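You operate a simulated robot arm through the tools that you are given. There is no shell and no other tool. Be economical: measure what you need, move in short steps, check, and stop when the job is done.

You are at the controls of a simulated two-armed robot. One attempt, no reset.

## Task
Pack the left grey bracket in the green crate, shut and latch the lid, and strap it tight.
Fine: both latches; the buckle goes in the yellow holder.

Only the result counts: the job must be done as asked and must still hold three seconds after the hand-in. Knocking over, shifting, dropping, spilling or breaking anything else fails it. Lids that push on must go on centred and level and be pressed home; caps that screw on are set level and turned clockwise until they are tight.

## Robot
Two 7-joint arms with fingered hands on one trunk, on a base that drives. Base frame: it is fixed to the floor where the robot stands at the start and does not move with it; the origin is under the middle of the robot, x ahead of it, y to its left, z up. Readings come in mm, rad, newtons and seconds.
The left shoulder is at the start at [29, 125, 1277], the right one opposite. With the tool pointing down near the work surface each hand reaches from about 340 to 800 mm from the robot's upright axis, wherever it stands, measured 20 degrees to its own side. Places, roughly: black crate latch [500, -300, 1000]; green crate lid [900, -500, 1200]; inside of the green crate [700, -500, 900]; inside of the yellow holder [700, -200, 900]; strap lever [500, -700, 1000]; white crate latch [500, -600, 1000]. Payload 4 kg a hand.
Tool frame (each hand has its own): the origin (TCP) lies between the finger pads and is the grasp point; the fingertips stand 29 mm ahead of it; z points along the fingers, y is the line along which they close. Largest opening 100 mm; the body of the gripper starts 34 mm behind the TCP. The gripper is a hand of 5 fingers: y runs from the thumb to the fingers, the wrist lies at [-15, -105, -177] in the tool frame, and closing takes about 1.5 s.
Orientation is told as [roll, pitch, yaw] about the base's x, y, z axes, in that order, counted from this pose: with the fingers straight down and the wrist toward the robot, the tool's x, y and z point along [0, 1, 0], [1, 0, 0] and [0, 0, -1] of the base frame.

## Interface
- The arms move only by the tool play_rows. It takes "left_steps", "right_steps" or both (then of equal length, played together; a hand with none holds still); each is text: rows parted by semicolons, each of 6 numbers parted by spaces: the turn, a rotation vector about the tool's x, y, z in rad, then the shift along the tool's x, y, z in mm. In form: wx wy wz x y z; .... A call has 1 to 20 rows; each row shifts and turns the commanded pose from where the row before left it, along the tool's axes as they then stand. "left_grip" and "right_grip" are, for a hand that has rows, the closure, from 0 (fully open) to 1 (shut), set as the call begins (left out, the last holds). Each row takes 0.2 s and may step no farther than 50 mm and 0.15 rad from the row before; otherwise, or with a gripper value out of range, the whole call is refused. A pose out of reach is approached as far as the arm can. The call stops where the force on the tool passes 40 N (or 10 N more than at its start, if that is more) or the arm is blocked; 0.2 s more then pass. The fingers move at their own pace (about 45 mm/s each) and stop on an object; they squeeze with about 23 N. The grip force told is the motor's: it shows also when the fingers shut on nothing. Time passes only in rows, and 0.2 s behind the last, so rows that do not move let the fingers close. It gives the time, the measured TCP pose, the force on the tool (base axes), the opening and the grip force at its end, in the units of the frame above (readings bear some noise), with the torque about the TCP (base axes, N m) and any sound that the robot's microphone picked up.
- Cameras (640 x 400 px; columns grow to the right, rows downward): "scene" is now at [118.4, -44.1, 1445.8]; the picture's right is [-0.46, -0.89, 0.00], its down [-0.17, 0.09, -0.98] and it looks along [0.87, -0.45, -0.19] (base axes); focal length 214 px, centre (320, 200). "left" rides on the left gripper at [-66, -86, -121] in its tool frame; the picture's right is [-0.76, -0.31, 0.58], its down [0.59, -0.70, 0.40] and it looks along [0.28, 0.64, 0.71] (tool axes); focal length 247 px, centre (320, 200). "right" rides on the right gripper at [66, -86, -121] in its tool frame; the picture's right is [-0.76, 0.31, -0.58], its down [-0.59, -0.70, 0.40] and it looks along [-0.28, 0.64, 0.71] (tool axes); focal length 247 px, centre (320, 200). There is no depth. A picture from a camera that has moved, and an enlarged one, comes with that camera's place and axes in the base frame and with its lens.
- camera(camera): a new picture of that camera. The clock stands still meanwhile.
- raise_lower(by): slides the trunk up (or, below 0, down) by that many mm; the arms and the scene camera ride with it, the base frame stays. It gives what a move gives, with no picture.
- base_move(legs): drives the robot by 1 to 6 legs, each [ahead, turn to the left] in mm and rad, along the robot's own axes; the way and the turn of a leg run together, so that a leg with both is an arc; at most 1500 mm and 3.142 rad a leg. The arms and the cameras ride along, it lands a little off, and it stops where it bumps. It gives what a move gives.
- set_fingers(index, middle, ring, little, thumb_bend, thumb_turn, hand): sets how far each is bent, from 0 (flat) to 100 (curled in); at 30 the hand is open as for a grip, at 70 the pads meet at the TCP. One left out holds its place. A second passes; each finger stops where it meets its share of the squeeze, and holds until it gets a number again. A gripper value or a shape takes the hand back. It gives what a move gives, with no picture; readings hold the bend of each and the force on index, middle, ring, little, thumb and palm. thumb_turn goes from beside the hand (0) to across from the fingers (100), as for a grip.
- hand_shape(shape, hand): the hand has 5 fingers and takes this shape, open, in about a second: jaw (thumb against the fingers, like two jaws); tri (thumb and two fingers); tip (a fingertip pinch); poke (one finger out to press); point (the index stretched); flat (the hand flat); cup (the hand cupped); fist (a fist). The gripper value then closes the fingers along that shape, each until it touches; the sizes above hold for jaw. It gives what a move gives, with no picture.
- aim_head(pan, tilt): turns the head with the scene camera to pan (to the left, within 1.396 rad either way) and tilt (down, from -0.506 to 1.204), counted from straight ahead of the robot. It gives what a move gives.
- zoom(camera, box): a new picture of the part [left, top, right, bottom] of that camera's present view, enlarged. The clock stands still meanwhile.
- close_job(): hands the job in; it is judged then, once.

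Go step by step. Nothing tells you exact positions but the pictures and the camera data: compare them with the known pose of the tool, close in by small moves and look again before you grip or let go. The budget is 120 turns and 88 pictures, counting those below and the enlarged ones. Unless the task says otherwise, let go and move clear before handing in.

The tools are called after "Emit:" by a JSON object that holds its "api" and its "payload". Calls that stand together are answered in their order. play_rows: Moves the arms, as the interface text tells. Its arguments: {"type":"object","properties":{"left_steps":{"type":"string"},"left_grip":{"type":"number"},"right_steps":{"type":"string"},"right_grip":{"type":"number"}},"required":[]} The other tools are called the same way: raise_lower (by) slides the trunk up or down; hand_shape (shape, hand) gives the hand a shape; set_fingers (index, middle, ring, little, thumb_bend, thumb_turn, hand) moves the fingers one by one; base_move (legs) drives the base; aim_head (pan, tilt) turns the head that bears the scene camera; camera (camera) takes a picture; zoom (camera, box) takes an enlarged picture of a part of a camera's view; close_job () hands the job in.

At the start:

```text
clock: 0.0
left_eef_pos: [517.7, -53.4, 1549.6]
left_tool_rot: [-0.001, -0.001, 0.0]
left_wrist_force: [0.2, -0.3, 0.4]
left_wrist_torque: [-0.03, 0.02, -0.01]
left_opening: 100.0
left_gripper_force: 0.1
left_shape: jaw
left_bend: [30.0, 30.0, 30.0, 30.0, 30.0, 98.0]
left_finger forces: [0.1, 0.1, 0.0, 0.0, 0.1, 0.0]
right_eef_pos: [315.5, -387.6, 1590.5]
right_tool_rot: [0.001, -0.001, 0.0]
right_wrist_force: [0.6, -0.3, -0.2]
right_wrist_torque: [0.01, -0.01, -0.01]
right_opening: 99.7
right_gripper_force: 0.0
right_shape: jaw
right_bend: [30.0, 30.0, 30.0, 30.0, 30.0, 98.0]
right_finger forces: [0.0, 0.1, 0.0, 0.1, 0.1, 0.0]
trunk travel left (down, up): [-475.0, 272.0]
robot x, y, heading: [-1.1, -0.7, -0.001]
head pan, tilt: [-0.475, 0.19]
```

scene: 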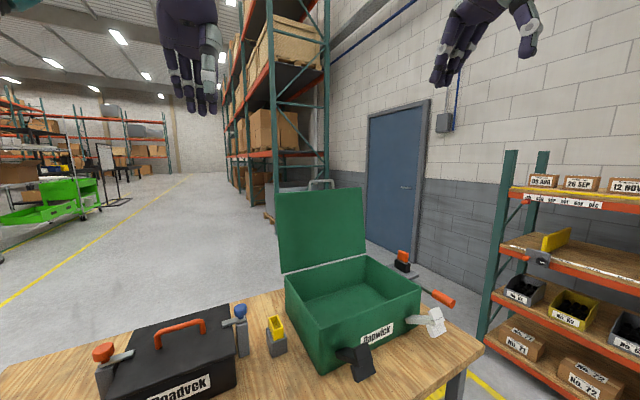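
right: 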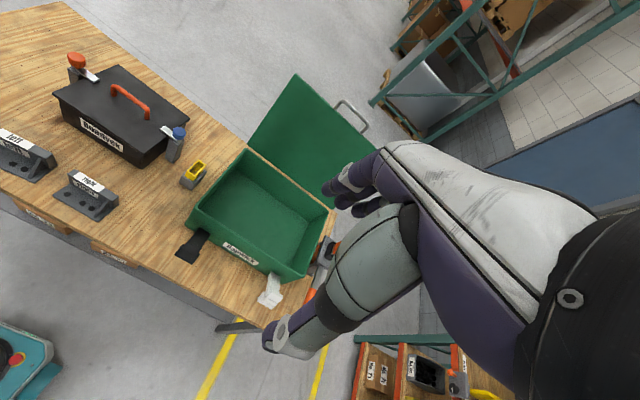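
left: 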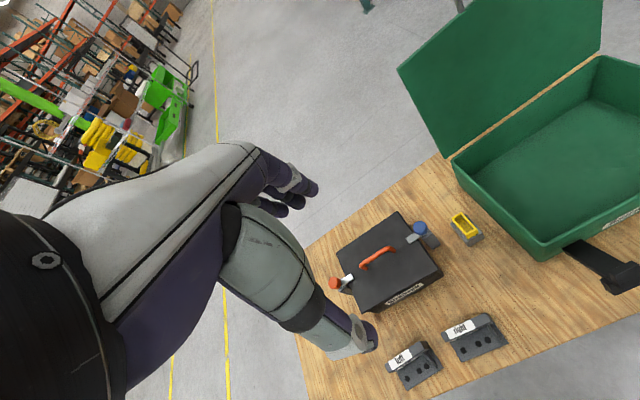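

I see the green crate open with its lid standing at the far side, a black toolbox, a small yellow holder, and two labelled grey brackets near the table's front-left. First I take a better look from the head and from zooms.

Emit:
{"api": "aim_head", "payload": {"pan": -0.45, "tilt": 0.75}}

Emit:
{"api": "camera", "payload": {"camera": "scene"}}

Emit:
{"api": "zoom", "payload": {"camera": "left", "box": [360, 180, 640, 400]}}

Emit:
{"api": "zoom", "payload": {"camera": "right", "box": [140, 130, 400, 360]}}

```text
clock: 1.0
left_eef_pos: [518.6, -53.7, 1548.1]
left_tool_rot: [-0.001, 0.0, 0.001]
left_wrist_force: [0.3, 0.0, 0.4]
left_wrist_torque: [0.0, -0.03, 0.01]
left_opening: 99.6
left_gripper_force: 0.1
left_shape: jaw
left_bend: [30.0, 30.0, 30.0, 30.0, 30.0, 98.0]
left_finger forces: [0.0, 0.1, 0.0, 0.0, 0.1, 0.0]
right_eef_pos: [314.9, -386.7, 1590.2]
right_tool_rot: [0.001, -0.001, 0.001]
right_wrist_force: [0.4, 0.6, -0.9]
right_wrist_torque: [0.0, 0.0, -0.02]
right_opening: 99.9
right_gripper_force: 0.0
right_shape: jaw
right_bend: [30.0, 30.0, 30.0, 30.0, 30.0, 98.0]
right_finger forces: [0.1, 0.1, 0.0, 0.0, 0.1, 0.0]
trunk travel left (down, up): [-475.0, 272.0]
robot x, y, heading: [-3.2, -1.2, -0.001]
head pan, tilt: [-0.45, 0.75]
```

```text
84 pictures are left
camera scene: at [110.2, -37.6, 1395.2], right [-0.44, -0.9, 0.0], down [-0.61, 0.3, -0.73], along [0.66, -0.32, -0.68], focal length 214 px, centre (320, 200)
```

scene: 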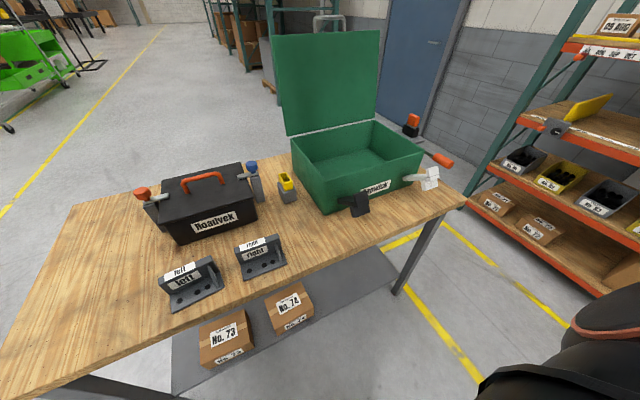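

```text
1.82 times, centred on (500, 290) of left
camera zoom: at [431.4, -118.7, 1669.4], right [-0.31, -0.76, -0.58], down [-0.7, 0.59, -0.4], along [0.64, 0.28, -0.71], focal length 449 px, centre (-7, 36)
```

zoom: 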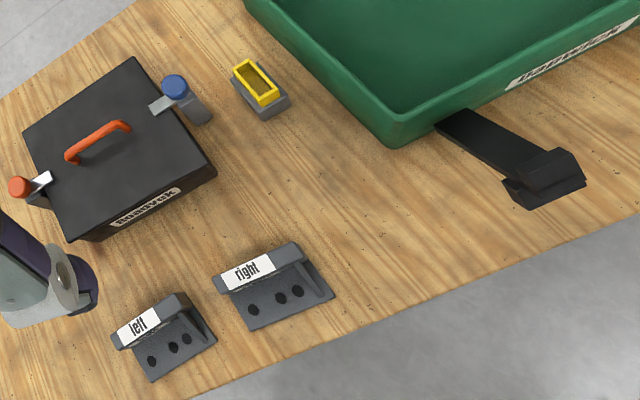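

```text
1.74 times, centred on (270, 245) of right
camera zoom: at [228.6, -322.0, 1711.0], right [0.31, -0.76, 0.58], down [-0.7, -0.59, -0.4], along [0.64, -0.28, -0.71], focal length 430 px, centre (407, 122)
```

zoom: 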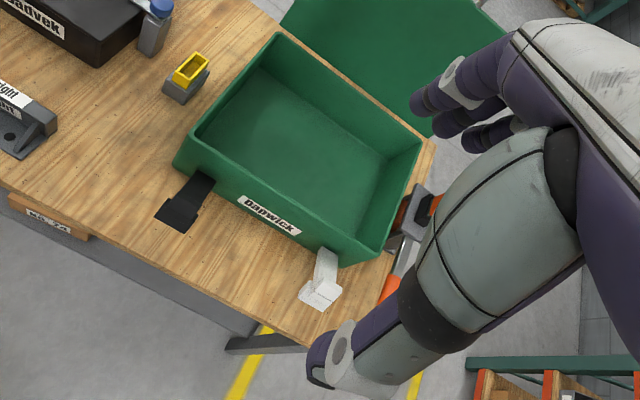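

The estimates agree with the place list: the holder's top is at about [700,-191,914] and the left bracket at about [455,135,880]. I zoom in on the crate parts and the labels.

Emit:
{"api": "zoom", "payload": {"camera": "scene", "box": [260, 90, 470, 225]}}

Emit:
{"api": "zoom", "payload": {"camera": "scene", "box": [130, 150, 310, 320]}}

Emit:
{"api": "zoom", "payload": {"camera": "right", "box": [160, 220, 360, 345]}}

```text
2.96 times, centred on (365, 158) of scene
camera zoom: at [110.2, -37.6, 1395.2], right [-0.44, -0.9, 0.0], down [-0.61, 0.3, -0.73], along [0.66, -0.32, -0.68], focal length 636 px, centre (187, 326)
```

zoom: 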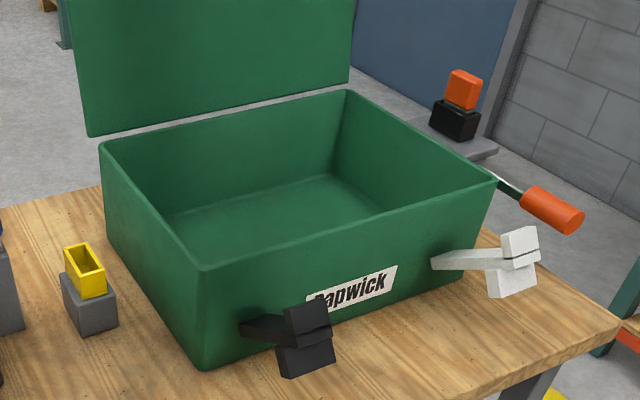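

```text
2.35 times, centred on (220, 235) of scene
camera zoom: at [110.2, -37.6, 1395.2], right [-0.44, -0.9, 0.0], down [-0.61, 0.3, -0.73], along [0.66, -0.32, -0.68], focal length 505 px, centre (555, 118)
```

zoom: 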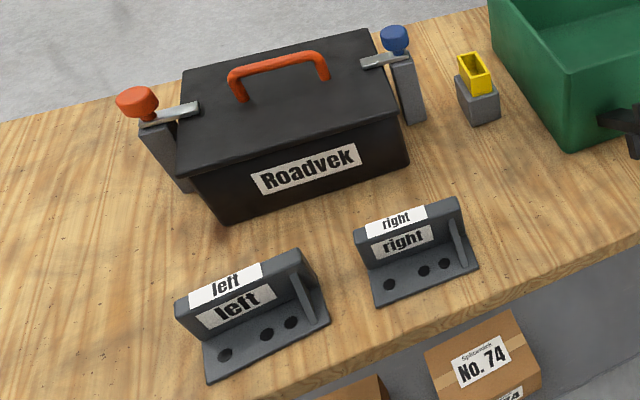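

```text
3.20 times, centred on (260, 282) of right
camera zoom: at [228.6, -322.0, 1711.0], right [0.31, -0.76, 0.58], down [-0.7, -0.59, -0.4], along [0.64, -0.28, -0.71], focal length 790 px, centre (512, -64)
```

zoom: 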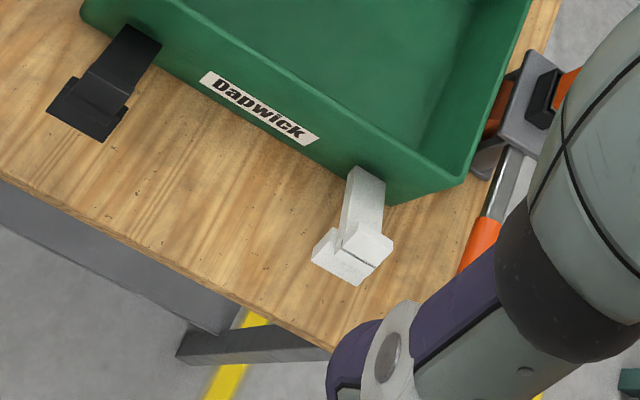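

The labels confirm that the left-hand bracket is "left". The crate rim spans about x 540–823, y -266 to -645, at z≈1018, and the table is at about 880. I move the left hand above the left bracket and look.

Emit:
{"api": "play_rows", "payload": {"left_steps": "0 0 0 21 -3 44;0 0 0 21 -3 44;0 0 0 21 -3 44;0 0 0 21 -3 44;0 0 0 21 -3 44;0 0 0 21 -3 44;0 0 0 21 -3 44;0 0 0 21 -3 44;0 0 0 21 -3 44;0 0 0 0 0 0", "left_grip": 0}}

Emit:
{"api": "camera", "payload": {"camera": "left"}}

Emit:
{"api": "camera", "payload": {"camera": "scene"}}

```text
clock: 3.2
left_eef_pos: [488.8, 134.9, 1152.9]
left_tool_rot: [0.002, 0.002, 0.001]
left_wrist_force: [-0.8, -0.2, -0.2]
left_wrist_torque: [0.01, 0.02, 0.02]
left_opening: 99.8
left_gripper_force: 0.1
left_shape: jaw
left_bend: [30.0, 30.0, 30.0, 30.0, 30.0, 98.0]
left_finger forces: [0.0, 0.0, 0.0, 0.0, 0.0, 0.1]
right_eef_pos: [315.6, -388.1, 1590.0]
right_tool_rot: [-0.001, -0.001, -0.001]
right_wrist_force: [1.0, 0.3, -0.1]
right_wrist_torque: [0.0, 0.02, -0.01]
right_opening: 100.0
right_gripper_force: 0.1
right_shape: jaw
right_bend: [30.0, 30.0, 30.0, 30.0, 30.0, 98.0]
right_finger forces: [0.1, 0.1, 0.1, 0.0, 0.1, 0.1]
trunk travel left (down, up): [-475.0, 272.0]
robot x, y, heading: [-1.3, -1.3, 0.002]
head pan, tilt: [-0.45, 0.75]
```

```text
78 pictures are left
camera left: at [402.2, 70.4, 1273.9], right [-0.31, -0.76, -0.58], down [-0.7, 0.59, -0.4], along [0.64, 0.28, -0.71], focal length 247 px, centre (320, 200)
```

left: 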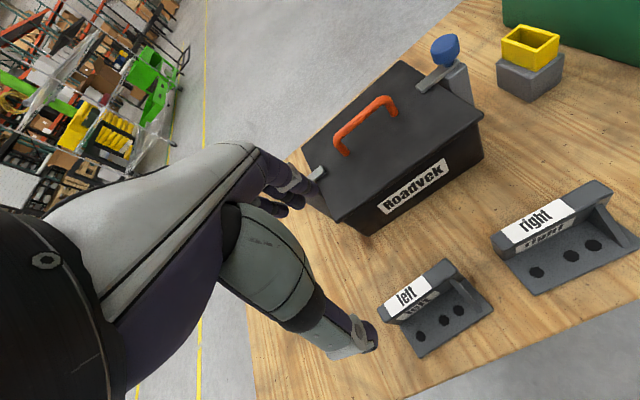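

```text
77 pictures are left
camera scene: at [110.4, -38.2, 1395.1], right [-0.44, -0.9, 0.0], down [-0.61, 0.3, -0.73], along [0.66, -0.32, -0.68], focal length 214 px, centre (320, 200)
```

scene: 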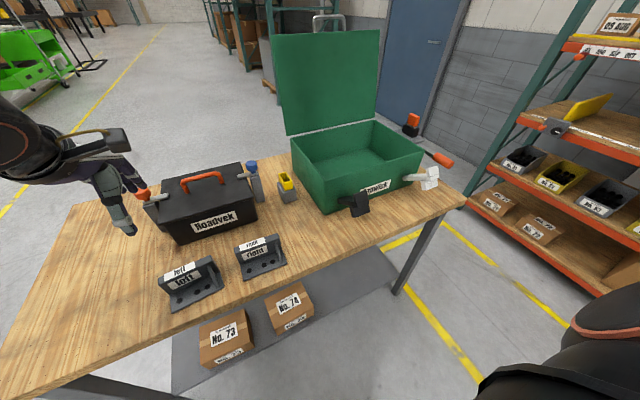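

The bracket's wall top is at about [487,132,929], with a yaw of about +0.09. I align and descend partway, then look.

Emit:
{"api": "play_rows", "payload": {"left_steps": "0 0 -0.09 -3 -2 0;0 0 0 0 0 45;0 0 0 0 0 45;0 0 0 0 0 45;0 0 0 0 0 38;0 0 0 0 0 0"}}

Emit:
{"api": "camera", "payload": {"camera": "left"}}

Emit:
{"api": "zoom", "payload": {"camera": "scene", "box": [110, 180, 290, 320]}}

```text
clock: 4.6
left_eef_pos: [488.4, 132.5, 979.8]
left_tool_rot: [-0.002, 0.001, 0.09]
left_wrist_force: [0.6, 0.9, 0.4]
left_wrist_torque: [-0.02, -0.02, 0.01]
left_opening: 99.8
left_gripper_force: 0.1
left_shape: jaw
left_bend: [30.0, 30.0, 30.0, 30.0, 30.0, 98.0]
left_finger forces: [0.0, 0.0, 0.0, 0.0, 0.1, 0.0]
right_eef_pos: [314.8, -387.2, 1590.2]
right_tool_rot: [0.002, -0.001, 0.001]
right_wrist_force: [0.7, -0.2, 0.7]
right_wrist_torque: [0.03, 0.01, 0.01]
right_opening: 99.8
right_gripper_force: 0.1
right_shape: jaw
right_bend: [30.0, 30.0, 30.0, 30.0, 30.0, 98.0]
right_finger forces: [0.0, 0.1, 0.0, 0.0, 0.0, 0.0]
trunk travel left (down, up): [-475.0, 272.0]
robot x, y, heading: [0.6, 1.3, -0.004]
head pan, tilt: [-0.45, 0.75]
```

```text
76 pictures are left
camera left: at [407.7, 59.0, 1101.5], right [-0.24, -0.78, -0.58], down [-0.75, 0.52, -0.4], along [0.61, 0.34, -0.71], focal length 247 px, centre (320, 200)
```

left: 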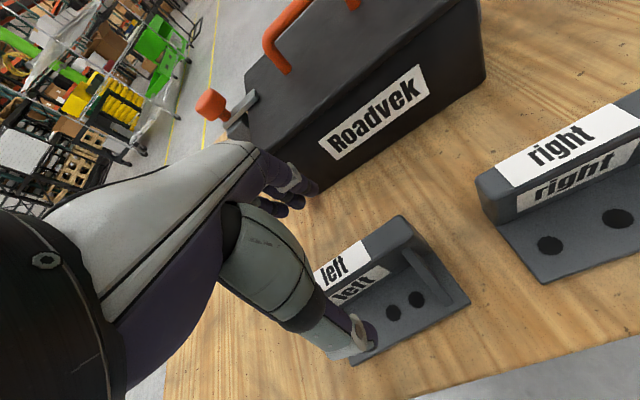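

```text
2.86 times, centred on (200, 250) of scene
camera zoom: at [110.2, -37.4, 1395.1], right [-0.44, -0.9, 0.0], down [-0.61, 0.3, -0.73], along [0.66, -0.32, -0.68], focal length 613 px, centre (663, 57)
```

zoom: 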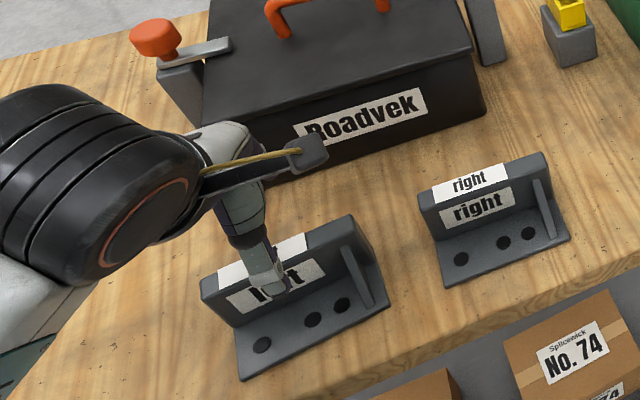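

The thumb is in front of the wall and the fingers are behind it, with the toolbox front about 60 mm beyond. I go down the rest of the way and grip.

Emit:
{"api": "play_rows", "payload": {"left_steps": "0 0 0 0 0 20;0 0 0 0 0 20;0 0 0 0 0 17;0 0 0 0 0 0"}}

Emit:
{"api": "play_rows", "payload": {"left_steps": "0 0 0 0 0 0;0 0 0 0 0 0;0 0 0 0 0 0;0 0 0 0 0 0;0 0 0 0 0 0;0 0 0 0 0 0;0 0 0 0 0 0;0 0 0 0 0 0;0 0 0 0 0 0", "left_grip": 1}}

Emit:
{"api": "zoom", "payload": {"camera": "scene", "box": [110, 180, 290, 320]}}

```text
clock: 5.6
left_eef_pos: [488.9, 132.2, 922.8]
left_tool_rot: [0.0, 0.001, 0.09]
left_wrist_force: [0.3, 0.6, 0.5]
left_wrist_torque: [-0.02, 0.0, 0.0]
left_opening: 99.8
left_gripper_force: 0.0
left_shape: jaw
left_bend: [30.0, 30.0, 30.0, 30.0, 30.0, 98.0]
left_finger forces: [0.1, 0.0, 0.0, 0.0, 0.0, 0.0]
right_eef_pos: [315.3, -388.6, 1590.8]
right_tool_rot: [0.0, 0.001, 0.001]
right_wrist_force: [-0.5, -0.1, -0.4]
right_wrist_torque: [0.05, -0.02, 0.03]
right_opening: 100.0
right_gripper_force: 0.1
right_shape: jaw
right_bend: [30.0, 30.0, 30.0, 30.0, 30.0, 98.0]
right_finger forces: [0.0, 0.0, 0.0, 0.0, 0.0, 0.0]
trunk travel left (down, up): [-475.0, 272.0]
robot x, y, heading: [4.6, 1.2, 0.002]
head pan, tilt: [-0.45, 0.75]
```

```text
clock: 7.6
left_eef_pos: [489.4, 133.3, 921.8]
left_tool_rot: [-0.001, 0.001, 0.09]
left_wrist_force: [-0.1, 0.5, 0.0]
left_wrist_torque: [0.0, 0.0, -0.09]
left_opening: 17.9
left_gripper_force: 22.6
left_shape: jaw
left_bend: [59.0, 58.0, 73.0, 59.0, 54.0, 100.0]
left_finger forces: [11.4, 5.6, 2.4, 1.2, 20.7, 0.0]
right_eef_pos: [315.1, -387.9, 1590.3]
right_tool_rot: [0.0, -0.001, 0.0]
right_wrist_force: [-0.1, -0.6, -0.9]
right_wrist_torque: [0.04, 0.01, 0.01]
right_opening: 99.7
right_gripper_force: 0.0
right_shape: jaw
right_bend: [30.0, 30.0, 30.0, 30.0, 30.0, 98.0]
right_finger forces: [0.0, 0.0, 0.1, 0.0, 0.0, 0.0]
trunk travel left (down, up): [-475.0, 272.0]
robot x, y, heading: [1.9, 0.9, -0.001]
head pan, tilt: [-0.45, 0.75]
```

```text
2.86 times, centred on (200, 250) of scene
camera zoom: at [110.3, -37.4, 1395.1], right [-0.44, -0.9, 0.0], down [-0.61, 0.3, -0.73], along [0.66, -0.32, -0.68], focal length 613 px, centre (663, 57)
```

zoom: 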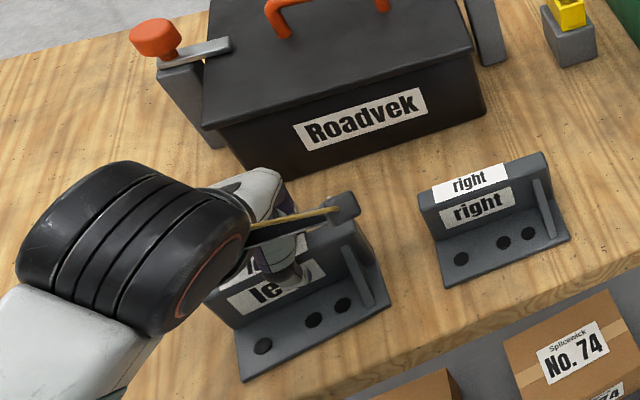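

The bracket is gripped (opening 18 mm, 23 N). I lift it, tuck the hand in a bit, and check the hold.

Emit:
{"api": "play_rows", "payload": {"left_steps": "0 0 0 0 0 -10;0 0 0 0 0 -20;0 0 0 0 0 -40;0 0 0 0 0 -40;0 0 0 0 0 -45;0 0 0 0 0 -45;0 0 0 0 0 -45;0 0 0 0 0 -45;0 0 0 0 -20 -20;0 0 0 0 -30 0;0 0 0 0 0 0"}}

Emit:
{"api": "camera", "payload": {"camera": "left"}}

```text
clock: 10.0
left_eef_pos: [438.9, 128.0, 1230.9]
left_tool_rot: [0.0, 0.003, 0.09]
left_wrist_force: [1.0, 0.9, -4.3]
left_wrist_torque: [-0.04, -0.02, 0.0]
left_opening: 17.7
left_gripper_force: 23.0
left_shape: jaw
left_bend: [59.0, 59.0, 73.0, 63.0, 55.0, 100.0]
left_finger forces: [12.8, 5.1, 2.3, 0.3, 20.4, 0.0]
right_eef_pos: [317.6, -387.7, 1590.2]
right_tool_rot: [-0.001, 0.002, 0.001]
right_wrist_force: [0.3, -0.7, -0.6]
right_wrist_torque: [-0.03, 0.0, 0.0]
right_opening: 99.6
right_gripper_force: 0.1
right_shape: jaw
right_bend: [30.0, 30.0, 30.0, 30.0, 30.0, 98.0]
right_finger forces: [0.0, 0.1, 0.0, 0.0, 0.0, 0.0]
trunk travel left (down, up): [-475.0, 272.0]
robot x, y, heading: [0.9, -1.6, 0.008]
head pan, tilt: [-0.45, 0.75]
```

```text
73 pictures are left
camera left: at [359.0, 56.0, 1352.3], right [-0.24, -0.78, -0.58], down [-0.75, 0.52, -0.4], along [0.61, 0.34, -0.71], focal length 247 px, centre (320, 200)
```

left: 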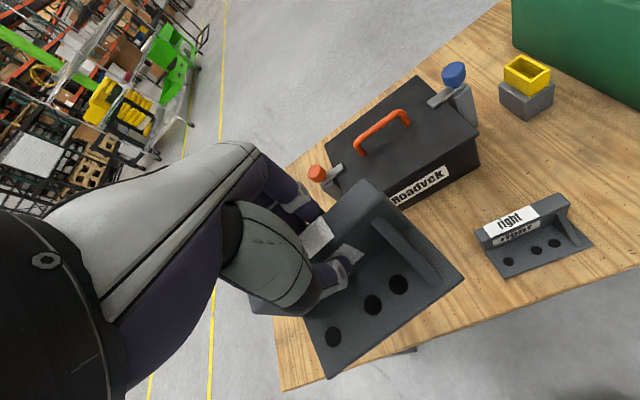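

The bracket is held securely. I drive so that the robot stands in front of the crate.

Emit:
{"api": "base_move", "payload": {"legs": [[0, -1.571], [450, 0], [0, 1.571]]}}

Emit:
{"api": "aim_head", "payload": {"pan": -0.1, "tilt": 0.6}}

Emit:
{"api": "camera", "payload": {"camera": "scene"}}

```text
clock: 20.6
left_eef_pos: [432.9, -323.0, 1231.3]
left_tool_rot: [0.001, 0.002, 0.091]
left_wrist_force: [-0.8, -0.1, -4.2]
left_wrist_torque: [0.03, -0.01, 0.0]
left_opening: 17.3
left_gripper_force: 23.1
left_shape: jaw
left_bend: [59.0, 59.0, 73.0, 63.0, 56.0, 100.0]
left_finger forces: [12.4, 5.0, 2.2, 0.2, 19.6, 0.0]
right_eef_pos: [308.7, -839.7, 1590.0]
right_tool_rot: [-0.001, 0.001, 0.001]
right_wrist_force: [0.6, 0.3, 0.7]
right_wrist_torque: [0.02, -0.02, 0.01]
right_opening: 99.8
right_gripper_force: 0.0
right_shape: jaw
right_bend: [30.0, 30.0, 30.0, 30.0, 30.0, 98.0]
right_finger forces: [0.1, 0.0, 0.0, 0.0, 0.0, 0.0]
trunk travel left (down, up): [-475.0, 272.0]
robot x, y, heading: [-4.5, -455.0, -0.0]
head pan, tilt: [-0.45, 0.75]
```

```text
clock: 21.5
left_eef_pos: [431.5, -323.6, 1231.6]
left_tool_rot: [-0.001, 0.002, 0.09]
left_wrist_force: [0.6, 0.2, -4.3]
left_wrist_torque: [-0.02, -0.04, -0.01]
left_opening: 17.4
left_gripper_force: 23.0
left_shape: jaw
left_bend: [59.0, 59.0, 73.0, 63.0, 56.0, 100.0]
left_finger forces: [12.4, 4.9, 2.2, 0.2, 19.7, 0.0]
right_eef_pos: [309.0, -841.2, 1591.5]
right_tool_rot: [0.0, 0.0, 0.001]
right_wrist_force: [0.4, -0.6, -0.9]
right_wrist_torque: [-0.02, -0.02, 0.01]
right_opening: 99.8
right_gripper_force: 0.1
right_shape: jaw
right_bend: [30.0, 30.0, 30.0, 30.0, 30.0, 98.0]
right_finger forces: [0.0, 0.1, 0.1, 0.1, 0.0, 0.0]
trunk travel left (down, up): [-475.0, 272.0]
robot x, y, heading: [-7.1, -455.7, -0.0]
head pan, tilt: [-0.099, 0.6]
```

```text
72 pictures are left
camera scene: at [116.9, -463.1, 1407.9], right [-0.1, -1.0, 0.0], down [-0.56, 0.06, -0.82], along [0.82, -0.08, -0.57], focal length 214 px, centre (320, 200)
```

scene: 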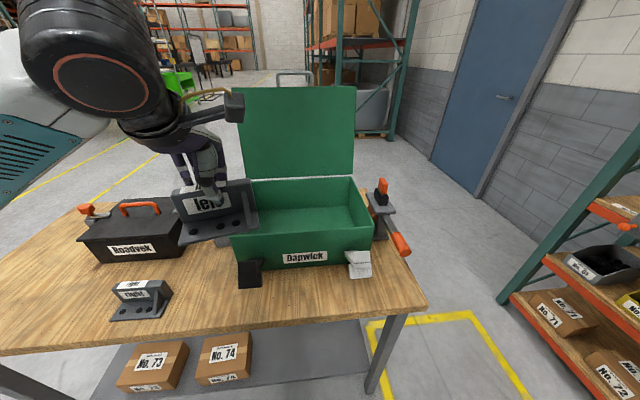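

The robot now stands centred on the crate at y -455. I move the bracket over the crate's middle, squared up.

Emit:
{"api": "play_rows", "payload": {"left_steps": "0 0 0.09 0 0 0;0 0 0 -19.5 45 0;0 0 0 -19.5 45 0;0 0 0 -19.5 45 0;0 0 0 -19.5 45 0;0 0 0 -19.5 45 0;0 0 0 -19.5 45 0;0 0 0 0 0 0"}}

Emit:
{"api": "camera", "payload": {"camera": "scene"}}

Emit:
{"api": "camera", "payload": {"camera": "left"}}

```text
clock: 23.3
left_eef_pos: [702.9, -439.3, 1232.5]
left_tool_rot: [0.0, -0.001, 0.002]
left_wrist_force: [-0.3, 1.1, -4.3]
left_wrist_torque: [-0.01, -0.03, 0.01]
left_opening: 17.2
left_gripper_force: 23.2
left_shape: jaw
left_bend: [59.0, 59.0, 73.0, 63.0, 56.0, 100.0]
left_finger forces: [12.6, 4.9, 2.1, 0.2, 20.0, 0.0]
right_eef_pos: [308.6, -837.6, 1591.3]
right_tool_rot: [-0.003, 0.0, 0.002]
right_wrist_force: [0.1, 0.3, 0.5]
right_wrist_torque: [-0.01, -0.02, 0.02]
right_opening: 100.0
right_gripper_force: 0.1
right_shape: jaw
right_bend: [30.0, 30.0, 30.0, 30.0, 30.0, 98.0]
right_finger forces: [0.0, 0.1, 0.1, 0.1, 0.0, 0.0]
trunk travel left (down, up): [-475.0, 272.0]
robot x, y, heading: [-10.2, -453.1, -0.001]
head pan, tilt: [-0.099, 0.6]
```

```text
71 pictures are left
camera scene: at [116.7, -461.7, 1408.0], right [-0.1, -1.0, 0.0], down [-0.56, 0.05, -0.82], along [0.82, -0.08, -0.57], focal length 214 px, centre (320, 200)
```

scene: 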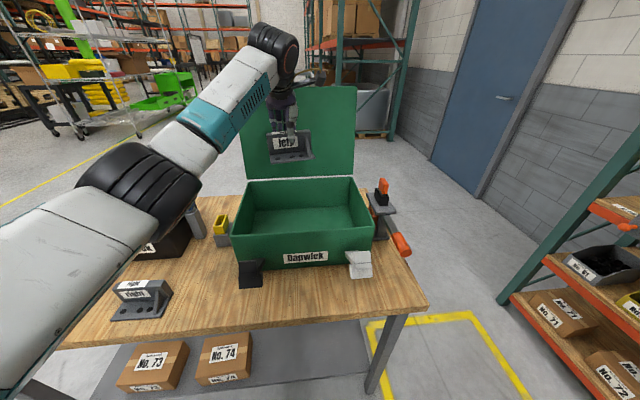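

```text
70 pictures are left
camera left: at [616.9, -504.0, 1353.5], right [-0.31, -0.76, -0.58], down [-0.7, 0.59, -0.4], along [0.64, 0.28, -0.71], focal length 247 px, centre (320, 200)
```

left: 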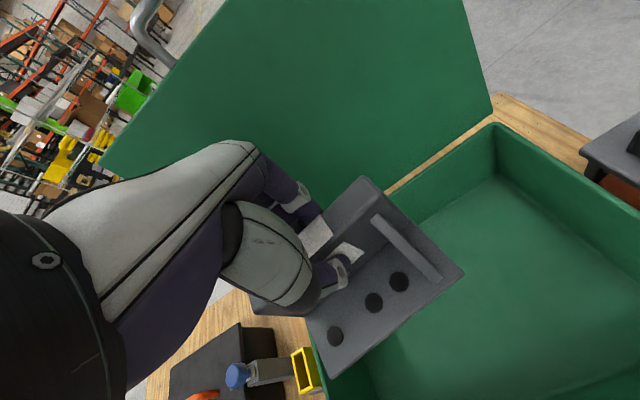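

The forearm would pass low over the crate's corner, so I raise the trunk first and then lower the bracket stepwise.

Emit:
{"api": "raise_lower", "payload": {"by": 200}}

Emit:
{"api": "play_rows", "payload": {"left_steps": "0 0 0 0 0 48;0 0 0 0 0 48;0 0 0 0 0 48;0 0 0 0 0 48;0 0 0 0 0 48;0 0 0 0 0 48;0 0 0 0 0 48;0 0 0 0 0 30;0 0 0 0 0 0"}}

Emit:
{"api": "camera", "payload": {"camera": "scene"}}

```text
clock: 25.4
left_eef_pos: [702.0, -440.3, 1430.0]
left_tool_rot: [0.0, 0.002, 0.003]
left_wrist_force: [-0.6, 0.2, -4.1]
left_wrist_torque: [0.01, -0.04, -0.01]
left_opening: 17.1
left_gripper_force: 23.2
left_shape: jaw
left_bend: [59.0, 59.0, 73.0, 63.0, 56.0, 100.0]
left_finger forces: [12.6, 5.0, 2.3, 0.1, 19.9, 0.0]
right_eef_pos: [310.0, -840.6, 1790.7]
right_tool_rot: [-0.001, 0.001, 0.001]
right_wrist_force: [0.4, 1.1, -0.3]
right_wrist_torque: [0.0, 0.05, -0.01]
right_opening: 99.5
right_gripper_force: 0.1
right_shape: jaw
right_bend: [30.0, 30.0, 30.0, 30.0, 30.0, 98.0]
right_finger forces: [0.0, 0.0, 0.0, 0.0, 0.0, 0.0]
trunk travel left (down, up): [-675.0, 72.0]
robot x, y, heading: [-9.6, -454.3, -0.0]
head pan, tilt: [-0.099, 0.6]
```

```text
clock: 27.4
left_eef_pos: [701.1, -441.0, 1066.3]
left_tool_rot: [0.0, 0.0, 0.002]
left_wrist_force: [0.4, 0.0, -3.5]
left_wrist_torque: [-0.02, -0.04, 0.0]
left_opening: 17.5
left_gripper_force: 23.6
left_shape: jaw
left_bend: [59.0, 59.0, 73.0, 63.0, 56.0, 100.0]
left_finger forces: [12.4, 4.7, 2.2, 0.1, 19.7, 0.1]
right_eef_pos: [308.4, -839.9, 1790.2]
right_tool_rot: [0.0, 0.001, 0.002]
right_wrist_force: [-0.4, 0.6, -0.2]
right_wrist_torque: [0.01, 0.02, 0.02]
right_opening: 99.9
right_gripper_force: 0.1
right_shape: jaw
right_bend: [30.0, 30.0, 30.0, 30.0, 30.0, 98.0]
right_finger forces: [0.0, 0.0, 0.0, 0.0, 0.1, 0.0]
trunk travel left (down, up): [-675.0, 72.0]
robot x, y, heading: [-6.9, -450.7, -0.001]
head pan, tilt: [-0.099, 0.6]
```

```text
69 pictures are left
camera scene: at [107.5, -463.1, 1608.7], right [-0.1, -1.0, 0.0], down [-0.56, 0.06, -0.82], along [0.82, -0.08, -0.57], focal length 214 px, centre (320, 200)
```

scene: 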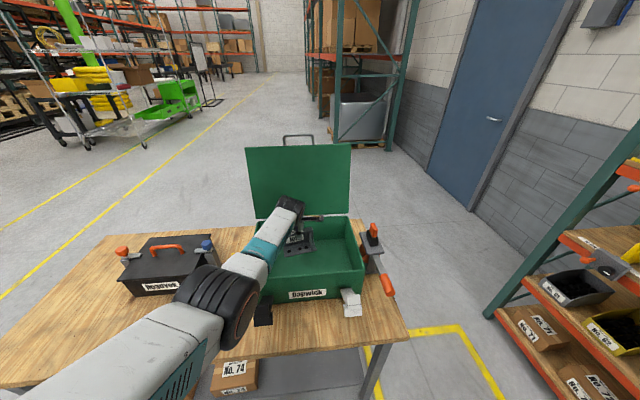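

The elbow stays in front of and above the crate. I lower the bracket to the floor of the crate.

Emit:
{"api": "play_rows", "payload": {"left_steps": "0 0 0 0 0 30;0 0 0 0 0 30;0 0 0 0 0 30;0 0 0 0 0 25;0 0 0 0 0 0"}}

Emit:
{"api": "camera", "payload": {"camera": "scene"}}

Emit:
{"api": "camera", "payload": {"camera": "left"}}

```text
clock: 28.6
left_eef_pos: [669.2, -428.6, 966.0]
left_tool_rot: [0.0, 0.0, 0.001]
left_wrist_force: [0.3, 0.1, -3.9]
left_wrist_torque: [0.0, -0.05, 0.0]
left_opening: 17.2
left_gripper_force: 22.7
left_shape: jaw
left_bend: [59.0, 59.0, 73.0, 63.0, 56.0, 100.0]
left_finger forces: [12.4, 4.9, 2.3, 0.3, 19.8, 0.1]
left hand out of reach, approached as far as the arm can: row 2, 3, 4
right_eef_pos: [309.2, -839.6, 1790.5]
right_tool_rot: [0.001, 0.0, 0.003]
right_wrist_force: [-0.1, -0.2, -0.8]
right_wrist_torque: [0.0, 0.0, -0.02]
right_opening: 99.9
right_gripper_force: 0.1
right_shape: jaw
right_bend: [30.0, 30.0, 30.0, 30.0, 30.0, 98.0]
right_finger forces: [0.0, 0.0, 0.1, 0.0, 0.1, 0.1]
trunk travel left (down, up): [-675.0, 72.0]
robot x, y, heading: [-3.6, -453.7, 0.003]
head pan, tilt: [-0.099, 0.6]
```

```text
68 pictures are left
camera scene: at [107.6, -463.2, 1608.7], right [-0.1, -1.0, 0.0], down [-0.56, 0.06, -0.82], along [0.82, -0.08, -0.57], focal length 214 px, centre (320, 200)
```

scene: 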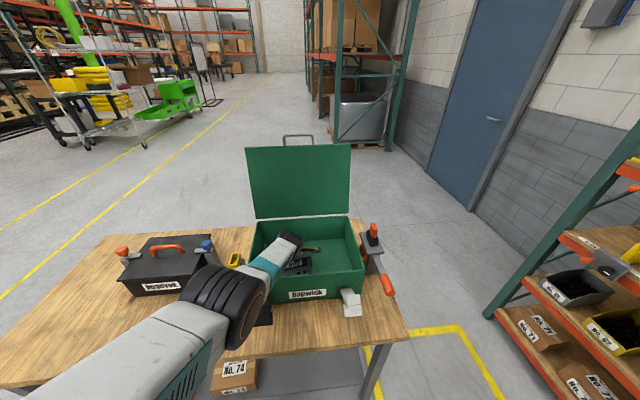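

```text
67 pictures are left
camera left: at [582.4, -494.8, 1087.0], right [-0.31, -0.76, -0.58], down [-0.7, 0.59, -0.4], along [0.64, 0.28, -0.71], focal length 247 px, centre (320, 200)
```

left: 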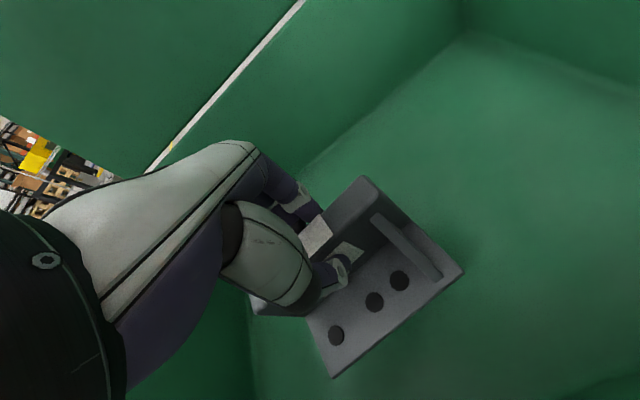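

The arm is at its limit, so I lower the trunk slightly, which carries the hand down with it.

Emit:
{"api": "raise_lower", "payload": {"by": -28}}

Emit:
{"api": "play_rows", "payload": {"left_steps": "0 0 0 0 0 3;0 0 0 0 0 3;0 0 0 0 0 3;0 0 0 0 0 0"}}

```text
clock: 29.4
left_eef_pos: [667.7, -428.4, 937.1]
left_tool_rot: [0.001, 0.001, 0.003]
left_wrist_force: [-0.4, 0.7, -4.2]
left_wrist_torque: [0.02, 0.0, -0.03]
left_opening: 17.2
left_gripper_force: 23.5
left_shape: jaw
left_bend: [59.0, 59.0, 73.0, 63.0, 56.0, 100.0]
left_finger forces: [12.5, 5.1, 2.7, 0.2, 20.5, 0.0]
right_eef_pos: [308.3, -840.1, 1762.9]
right_tool_rot: [-0.001, 0.0, 0.002]
right_wrist_force: [-1.4, 0.2, 0.0]
right_wrist_torque: [0.0, -0.01, -0.02]
right_opening: 99.8
right_gripper_force: 0.1
right_shape: jaw
right_bend: [30.0, 30.0, 30.0, 30.0, 30.0, 98.0]
right_finger forces: [0.0, 0.0, 0.0, 0.1, 0.0, 0.1]
trunk travel left (down, up): [-647.0, 100.0]
robot x, y, heading: [-7.4, -452.7, 0.001]
head pan, tilt: [-0.099, 0.6]
```

```text
clock: 30.4
left_eef_pos: [667.2, -428.1, 935.0]
left_tool_rot: [-0.002, -0.005, 0.0]
left_wrist_force: [2.5, -3.9, 12.0]
left_wrist_torque: [0.01, -0.09, -0.08]
left_opening: 18.3
left_gripper_force: 23.4
left_shape: jaw
left_bend: [59.0, 59.0, 73.0, 63.0, 73.0, 100.0]
left_finger forces: [14.6, 6.7, 3.3, 0.4, 22.2, 0.0]
left hand out of reach, approached as far as the arm can: row 2
right_eef_pos: [307.7, -840.2, 1762.3]
right_tool_rot: [0.001, 0.001, 0.003]
right_wrist_force: [0.2, -0.3, -0.3]
right_wrist_torque: [0.0, 0.01, -0.01]
right_opening: 99.9
right_gripper_force: 0.1
right_shape: jaw
right_bend: [30.0, 30.0, 30.0, 30.0, 30.0, 98.0]
right_finger forces: [0.1, 0.1, 0.1, 0.0, 0.0, 0.1]
trunk travel left (down, up): [-647.0, 100.0]
robot x, y, heading: [-4.3, -455.1, -0.0]
head pan, tilt: [-0.099, 0.6]
```

The bracket rests on the crate floor (about 12 N upward force). I open the fingers and rise straight up.

Emit:
{"api": "play_rows", "payload": {"left_steps": "0 0 0 0 0 0;0 0 0 0 0 0;0 0 0 0 0 0;0 0 0 0 0 0;0 0 0 0 0 0;0 0 0 0 0 0;0 0 0 0 0 0;0 0 0 0 0 0", "left_grip": 0}}

Emit:
{"api": "play_rows", "payload": {"left_steps": "0 0 0 0 0 -15;0 0 0 0 0 -25;0 0 0 0 0 -40;0 0 0 0 0 -45;0 0 0 0 0 -45;0 0 0 0 0 -45;0 0 0 0 0 -45;0 0 0 0 0 0"}}

Emit:
{"api": "camera", "payload": {"camera": "left"}}

```text
clock: 32.2
left_eef_pos: [666.0, -426.4, 932.0]
left_tool_rot: [-0.001, 0.0, 0.002]
left_wrist_force: [0.2, 0.0, 0.2]
left_wrist_torque: [-0.03, 0.0, 0.0]
left_opening: 99.9
left_gripper_force: 0.1
left_shape: jaw
left_bend: [30.0, 30.0, 30.0, 30.0, 30.0, 98.0]
left_finger forces: [0.0, 0.0, 0.1, 0.1, 0.0, 0.0]
right_eef_pos: [309.5, -840.3, 1762.7]
right_tool_rot: [0.001, 0.0, 0.001]
right_wrist_force: [-0.9, 0.2, -0.3]
right_wrist_torque: [0.0, 0.02, 0.01]
right_opening: 99.7
right_gripper_force: 0.1
right_shape: jaw
right_bend: [30.0, 30.0, 30.0, 30.0, 30.0, 98.0]
right_finger forces: [0.0, 0.0, 0.0, 0.1, 0.1, 0.0]
trunk travel left (down, up): [-647.0, 100.0]
robot x, y, heading: [-4.7, -452.4, 0.004]
head pan, tilt: [-0.099, 0.6]
```

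```text
clock: 34.0
left_eef_pos: [665.9, -428.1, 1191.9]
left_tool_rot: [-0.001, 0.001, 0.001]
left_wrist_force: [-0.4, 0.2, -0.7]
left_wrist_torque: [-0.01, -0.03, 0.03]
left_opening: 100.0
left_gripper_force: 0.0
left_shape: jaw
left_bend: [30.0, 30.0, 30.0, 30.0, 30.0, 98.0]
left_finger forces: [0.0, 0.1, 0.0, 0.1, 0.1, 0.0]
right_eef_pos: [309.9, -840.5, 1761.9]
right_tool_rot: [0.0, 0.0, 0.0]
right_wrist_force: [0.2, -0.2, -0.6]
right_wrist_torque: [0.0, 0.02, 0.01]
right_opening: 99.9
right_gripper_force: 0.0
right_shape: jaw
right_bend: [30.0, 30.0, 30.0, 30.0, 30.0, 98.0]
right_finger forces: [0.0, 0.0, 0.1, 0.0, 0.0, 0.0]
trunk travel left (down, up): [-647.0, 100.0]
robot x, y, heading: [-5.1, -454.7, 0.001]
head pan, tilt: [-0.099, 0.6]
```

```text
66 pictures are left
camera left: at [580.0, -492.6, 1313.1], right [-0.31, -0.76, -0.58], down [-0.7, 0.59, -0.4], along [0.64, 0.28, -0.71], focal length 247 px, centre (320, 200)
```

left: 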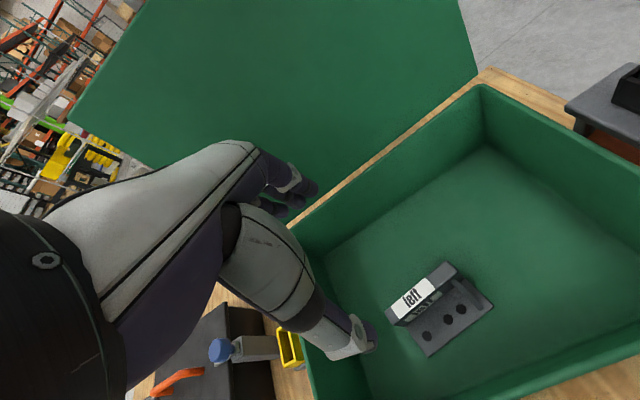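

The left bracket lies flat in the crate. Closing the lid needs more reach, so I look down to see how far the base can drive forward.

Emit:
{"api": "aim_head", "payload": {"pan": 0, "tilt": 1.2}}

Emit:
{"api": "camera", "payload": {"camera": "scene"}}

```text
clock: 35.0
left_eef_pos: [665.4, -427.9, 1192.3]
left_tool_rot: [0.0, 0.002, 0.002]
left_wrist_force: [0.5, 0.2, -1.0]
left_wrist_torque: [-0.04, -0.01, 0.03]
left_opening: 100.0
left_gripper_force: 0.1
left_shape: jaw
left_bend: [30.0, 30.0, 30.0, 30.0, 30.0, 98.0]
left_finger forces: [0.0, 0.0, 0.0, 0.1, 0.0, 0.0]
right_eef_pos: [308.3, -840.4, 1761.2]
right_tool_rot: [0.001, -0.001, 0.002]
right_wrist_force: [0.6, -0.2, -0.5]
right_wrist_torque: [0.01, -0.03, 0.03]
right_opening: 100.0
right_gripper_force: 0.0
right_shape: jaw
right_bend: [30.0, 30.0, 30.0, 30.0, 30.0, 98.0]
right_finger forces: [0.0, 0.0, 0.0, 0.0, 0.1, 0.0]
trunk travel left (down, up): [-647.0, 100.0]
robot x, y, heading: [-10.3, -450.8, 0.005]
head pan, tilt: [0.0, 1.201]
```

```text
65 pictures are left
camera scene: at [75.5, -454.5, 1536.2], right [0.0, -1.0, 0.0], down [-0.93, 0.0, -0.36], along [0.36, 0.0, -0.93], focal length 214 px, centre (320, 200)
```

scene: 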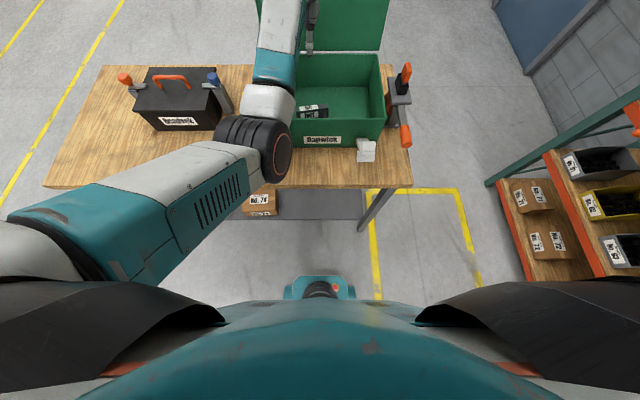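

The base front is at about x=120 and the table edge at about 374, so there is room. I lift the left hand above lid height, drive about 110 mm forward, then look at the wire handle on the lid's edge.

Emit:
{"api": "play_rows", "payload": {"left_steps": "0 0 0 0 -20 -45;0 0 0 0 -20 -45;0 0 0 0 -20 -45;0 0 0 0 -20 -45;0 0 0 0 -20 -45;0 0 0 0 -20 -45;0 0 0 0 0 0"}}

Emit:
{"api": "base_move", "payload": {"legs": [[110, 0]]}}

Emit:
{"api": "aim_head", "payload": {"pan": 0, "tilt": 0.45}}

Emit:
{"api": "camera", "payload": {"camera": "scene"}}

Emit:
{"api": "camera", "payload": {"camera": "left"}}

```text
clock: 36.6
left_eef_pos: [591.3, -433.1, 1442.7]
left_tool_rot: [-0.001, 0.001, 0.001]
left_wrist_force: [0.4, 1.1, -0.2]
left_wrist_torque: [-0.03, 0.0, -0.02]
left_opening: 99.9
left_gripper_force: 0.1
left_shape: jaw
left_bend: [30.0, 30.0, 30.0, 30.0, 30.0, 98.0]
left_finger forces: [0.0, 0.0, 0.0, 0.0, 0.0, 0.1]
left hand out of reach, approached as far as the arm can: row 5, 6
right_eef_pos: [308.8, -841.0, 1762.7]
right_tool_rot: [0.0, 0.001, 0.001]
right_wrist_force: [-0.5, 0.0, -0.1]
right_wrist_torque: [0.05, -0.03, 0.01]
right_opening: 100.0
right_gripper_force: 0.1
right_shape: jaw
right_bend: [30.0, 30.0, 30.0, 30.0, 30.0, 98.0]
right_finger forces: [0.1, 0.0, 0.0, 0.1, 0.0, 0.1]
trunk travel left (down, up): [-647.0, 100.0]
robot x, y, heading: [-4.8, -455.0, 0.001]
head pan, tilt: [0.0, 1.201]
```

```text
clock: 37.8
left_eef_pos: [694.8, -431.7, 1443.3]
left_tool_rot: [0.001, -0.004, 0.002]
left_wrist_force: [-0.7, 1.0, -0.2]
left_wrist_torque: [0.0, -0.02, 0.01]
left_opening: 99.7
left_gripper_force: 0.0
left_shape: jaw
left_bend: [30.0, 30.0, 30.0, 30.0, 30.0, 98.0]
left_finger forces: [0.0, 0.1, 0.0, 0.1, 0.0, 0.1]
right_eef_pos: [410.5, -841.0, 1763.7]
right_tool_rot: [0.002, -0.004, 0.002]
right_wrist_force: [-0.7, 0.3, 0.1]
right_wrist_torque: [-0.01, -0.04, -0.02]
right_opening: 99.6
right_gripper_force: 0.0
right_shape: jaw
right_bend: [30.0, 30.0, 30.0, 30.0, 30.0, 98.0]
right_finger forces: [0.0, 0.0, 0.0, 0.1, 0.0, 0.0]
trunk travel left (down, up): [-647.0, 100.0]
robot x, y, heading: [97.1, -453.8, -0.002]
head pan, tilt: [0.0, 1.201]
```

```text
clock: 38.9
left_eef_pos: [697.2, -432.6, 1442.7]
left_tool_rot: [0.0, -0.001, 0.001]
left_wrist_force: [0.0, 1.0, 0.5]
left_wrist_torque: [-0.02, -0.01, -0.01]
left_opening: 99.9
left_gripper_force: 0.0
left_shape: jaw
left_bend: [30.0, 30.0, 30.0, 30.0, 30.0, 98.0]
left_finger forces: [0.1, 0.0, 0.1, 0.0, 0.1, 0.1]
right_eef_pos: [415.0, -840.3, 1762.9]
right_tool_rot: [0.001, -0.001, 0.002]
right_wrist_force: [0.6, -0.3, -0.4]
right_wrist_torque: [0.01, -0.03, -0.02]
right_opening: 99.9
right_gripper_force: 0.0
right_shape: jaw
right_bend: [30.0, 30.0, 30.0, 30.0, 30.0, 98.0]
right_finger forces: [0.0, 0.1, 0.0, 0.0, 0.0, 0.0]
trunk travel left (down, up): [-647.0, 100.0]
robot x, y, heading: [97.0, -448.7, 0.004]
head pan, tilt: [0.0, 0.45]
```

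```text
64 pictures are left
camera scene: at [217.2, -454.3, 1594.2], right [0.0, -1.0, 0.0], down [-0.44, 0.0, -0.9], along [0.9, 0.0, -0.44], focal length 214 px, centre (320, 200)
```

scene: 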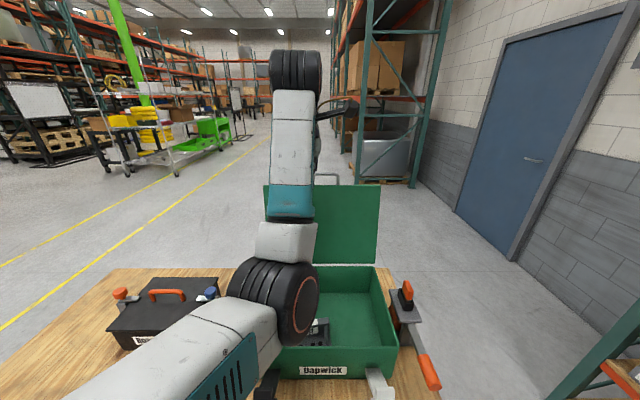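

```text
63 pictures are left
camera left: at [611.2, -497.7, 1562.7], right [-0.31, -0.76, -0.58], down [-0.7, 0.59, -0.4], along [0.64, 0.28, -0.71], focal length 247 px, centre (320, 200)
```

left: 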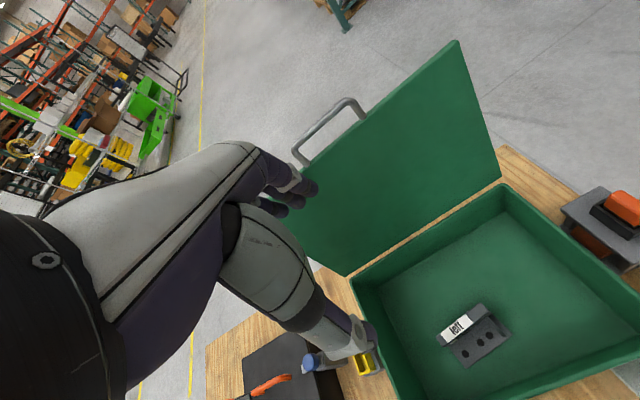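

The lid leans back about 16°, with its hinge at about (840, 1025) and its top edge at about (922, 1300). The wire handle's bar is at about [922,-460,1348]. I bring the left hand above the bar, lid plane between thumb and fingers.

Emit:
{"api": "play_rows", "payload": {"left_steps": "0 0 0 -5.4 45 -1;0 0 0 -5.4 45 -1;0 0 0 -5.4 45 -1;0 0 0 -5.4 45 -1;0 0 0 -5.4 45 -1;0 0 0 0 0 0"}}

Emit:
{"api": "camera", "payload": {"camera": "left"}}

Emit:
{"api": "camera", "payload": {"camera": "scene"}}

```text
clock: 40.2
left_eef_pos: [839.8, -447.9, 1442.9]
left_tool_rot: [0.0, -0.001, 0.003]
left_wrist_force: [-0.4, -0.2, 0.5]
left_wrist_torque: [0.03, 0.0, 0.04]
left_opening: 99.9
left_gripper_force: 0.1
left_shape: jaw
left_bend: [30.0, 30.0, 30.0, 30.0, 30.0, 98.0]
left_finger forces: [0.1, 0.1, 0.1, 0.0, 0.0, 0.0]
left hand out of reach, approached as far as the arm can: row 4, 5
right_eef_pos: [414.5, -839.8, 1762.2]
right_tool_rot: [0.0, 0.001, 0.001]
right_wrist_force: [-0.5, -0.3, -0.2]
right_wrist_torque: [0.0, -0.01, 0.02]
right_opening: 100.0
right_gripper_force: 0.0
right_shape: jaw
right_bend: [30.0, 30.0, 30.0, 30.0, 30.0, 98.0]
right_finger forces: [0.0, 0.0, 0.1, 0.0, 0.0, 0.0]
trunk travel left (down, up): [-647.0, 100.0]
robot x, y, heading: [99.1, -452.3, -0.001]
head pan, tilt: [0.0, 0.45]
```

```text
62 pictures are left
camera left: at [753.9, -512.6, 1562.7], right [-0.31, -0.76, -0.58], down [-0.7, 0.59, -0.4], along [0.64, 0.28, -0.71], focal length 247 px, centre (320, 200)
```

left: 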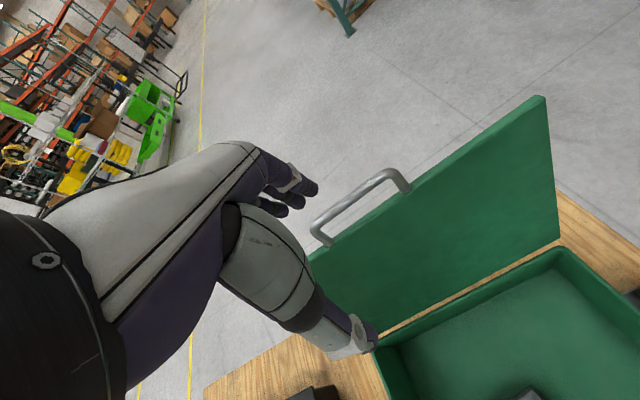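

```text
61 pictures are left
camera scene: at [216.6, -454.1, 1594.3], right [0.0, -1.0, 0.0], down [-0.44, 0.0, -0.9], along [0.9, 0.0, -0.44], focal length 214 px, centre (320, 200)
```

scene: 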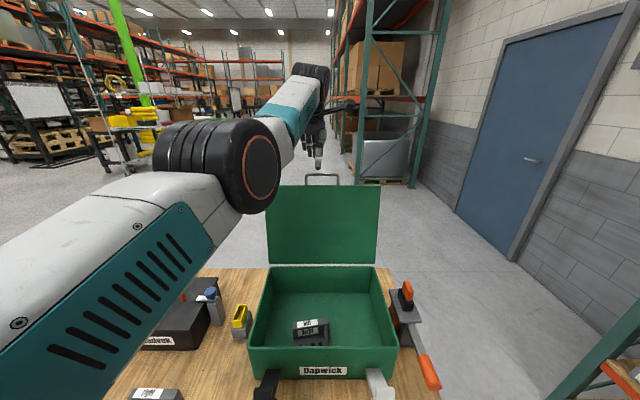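

The arm cannot quite reach, so I drive about 85 mm more to bring the hand above the bar. The base still clears the table.

Emit:
{"api": "base_move", "payload": {"legs": [[85, 0]]}}

Emit:
{"api": "camera", "payload": {"camera": "left"}}

Emit:
{"api": "zoom", "payload": {"camera": "scene", "box": [240, 100, 420, 240]}}

```text
clock: 41.3
left_eef_pos: [923.0, -447.2, 1442.6]
left_tool_rot: [-0.001, -0.004, 0.002]
left_wrist_force: [-0.1, 0.0, 0.1]
left_wrist_torque: [-0.01, -0.01, 0.0]
left_opening: 100.0
left_gripper_force: 0.0
left_shape: jaw
left_bend: [30.0, 30.0, 30.0, 30.0, 30.0, 98.0]
left_finger forces: [0.0, 0.0, 0.0, 0.1, 0.0, 0.0]
right_eef_pos: [495.7, -840.4, 1761.6]
right_tool_rot: [-0.001, -0.003, 0.003]
right_wrist_force: [0.1, -0.2, 0.3]
right_wrist_torque: [-0.01, -0.01, 0.02]
right_opening: 100.0
right_gripper_force: 0.1
right_shape: jaw
right_bend: [30.0, 30.0, 30.0, 30.0, 30.0, 98.0]
right_finger forces: [0.1, 0.0, 0.0, 0.2, 0.1, 0.0]
trunk travel left (down, up): [-647.0, 100.0]
robot x, y, heading: [185.2, -453.4, 0.003]
head pan, tilt: [0.0, 0.45]
```

```text
60 pictures are left
camera left: at [835.9, -512.8, 1563.6], right [-0.3, -0.76, -0.58], down [-0.7, 0.59, -0.4], along [0.64, 0.28, -0.71], focal length 247 px, centre (320, 200)
```

left: 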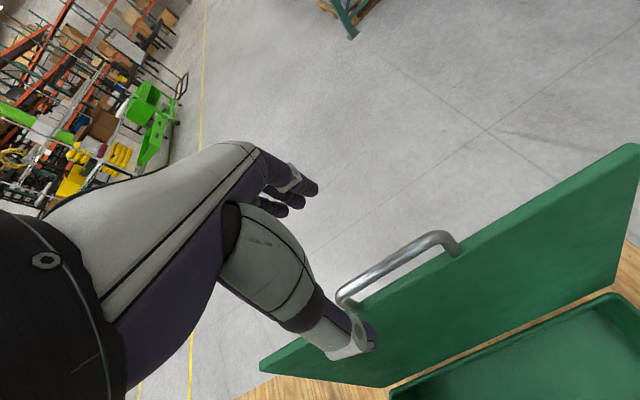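

```text
2.86 times, centred on (330, 170) of scene
camera zoom: at [298.7, -454.2, 1594.5], right [0.0, -1.0, 0.0], down [-0.43, 0.0, -0.9], along [0.9, 0.0, -0.43], focal length 613 px, centre (291, 286)
```

zoom: 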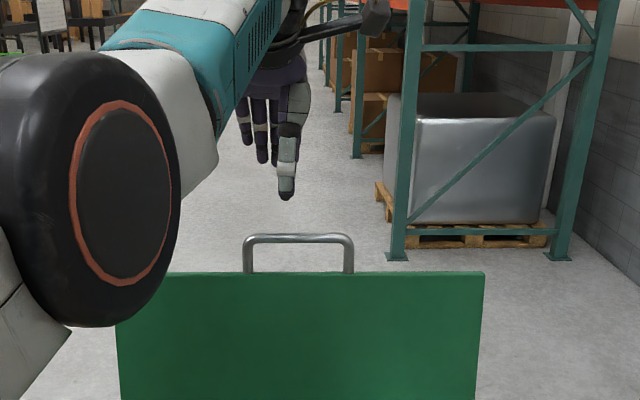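

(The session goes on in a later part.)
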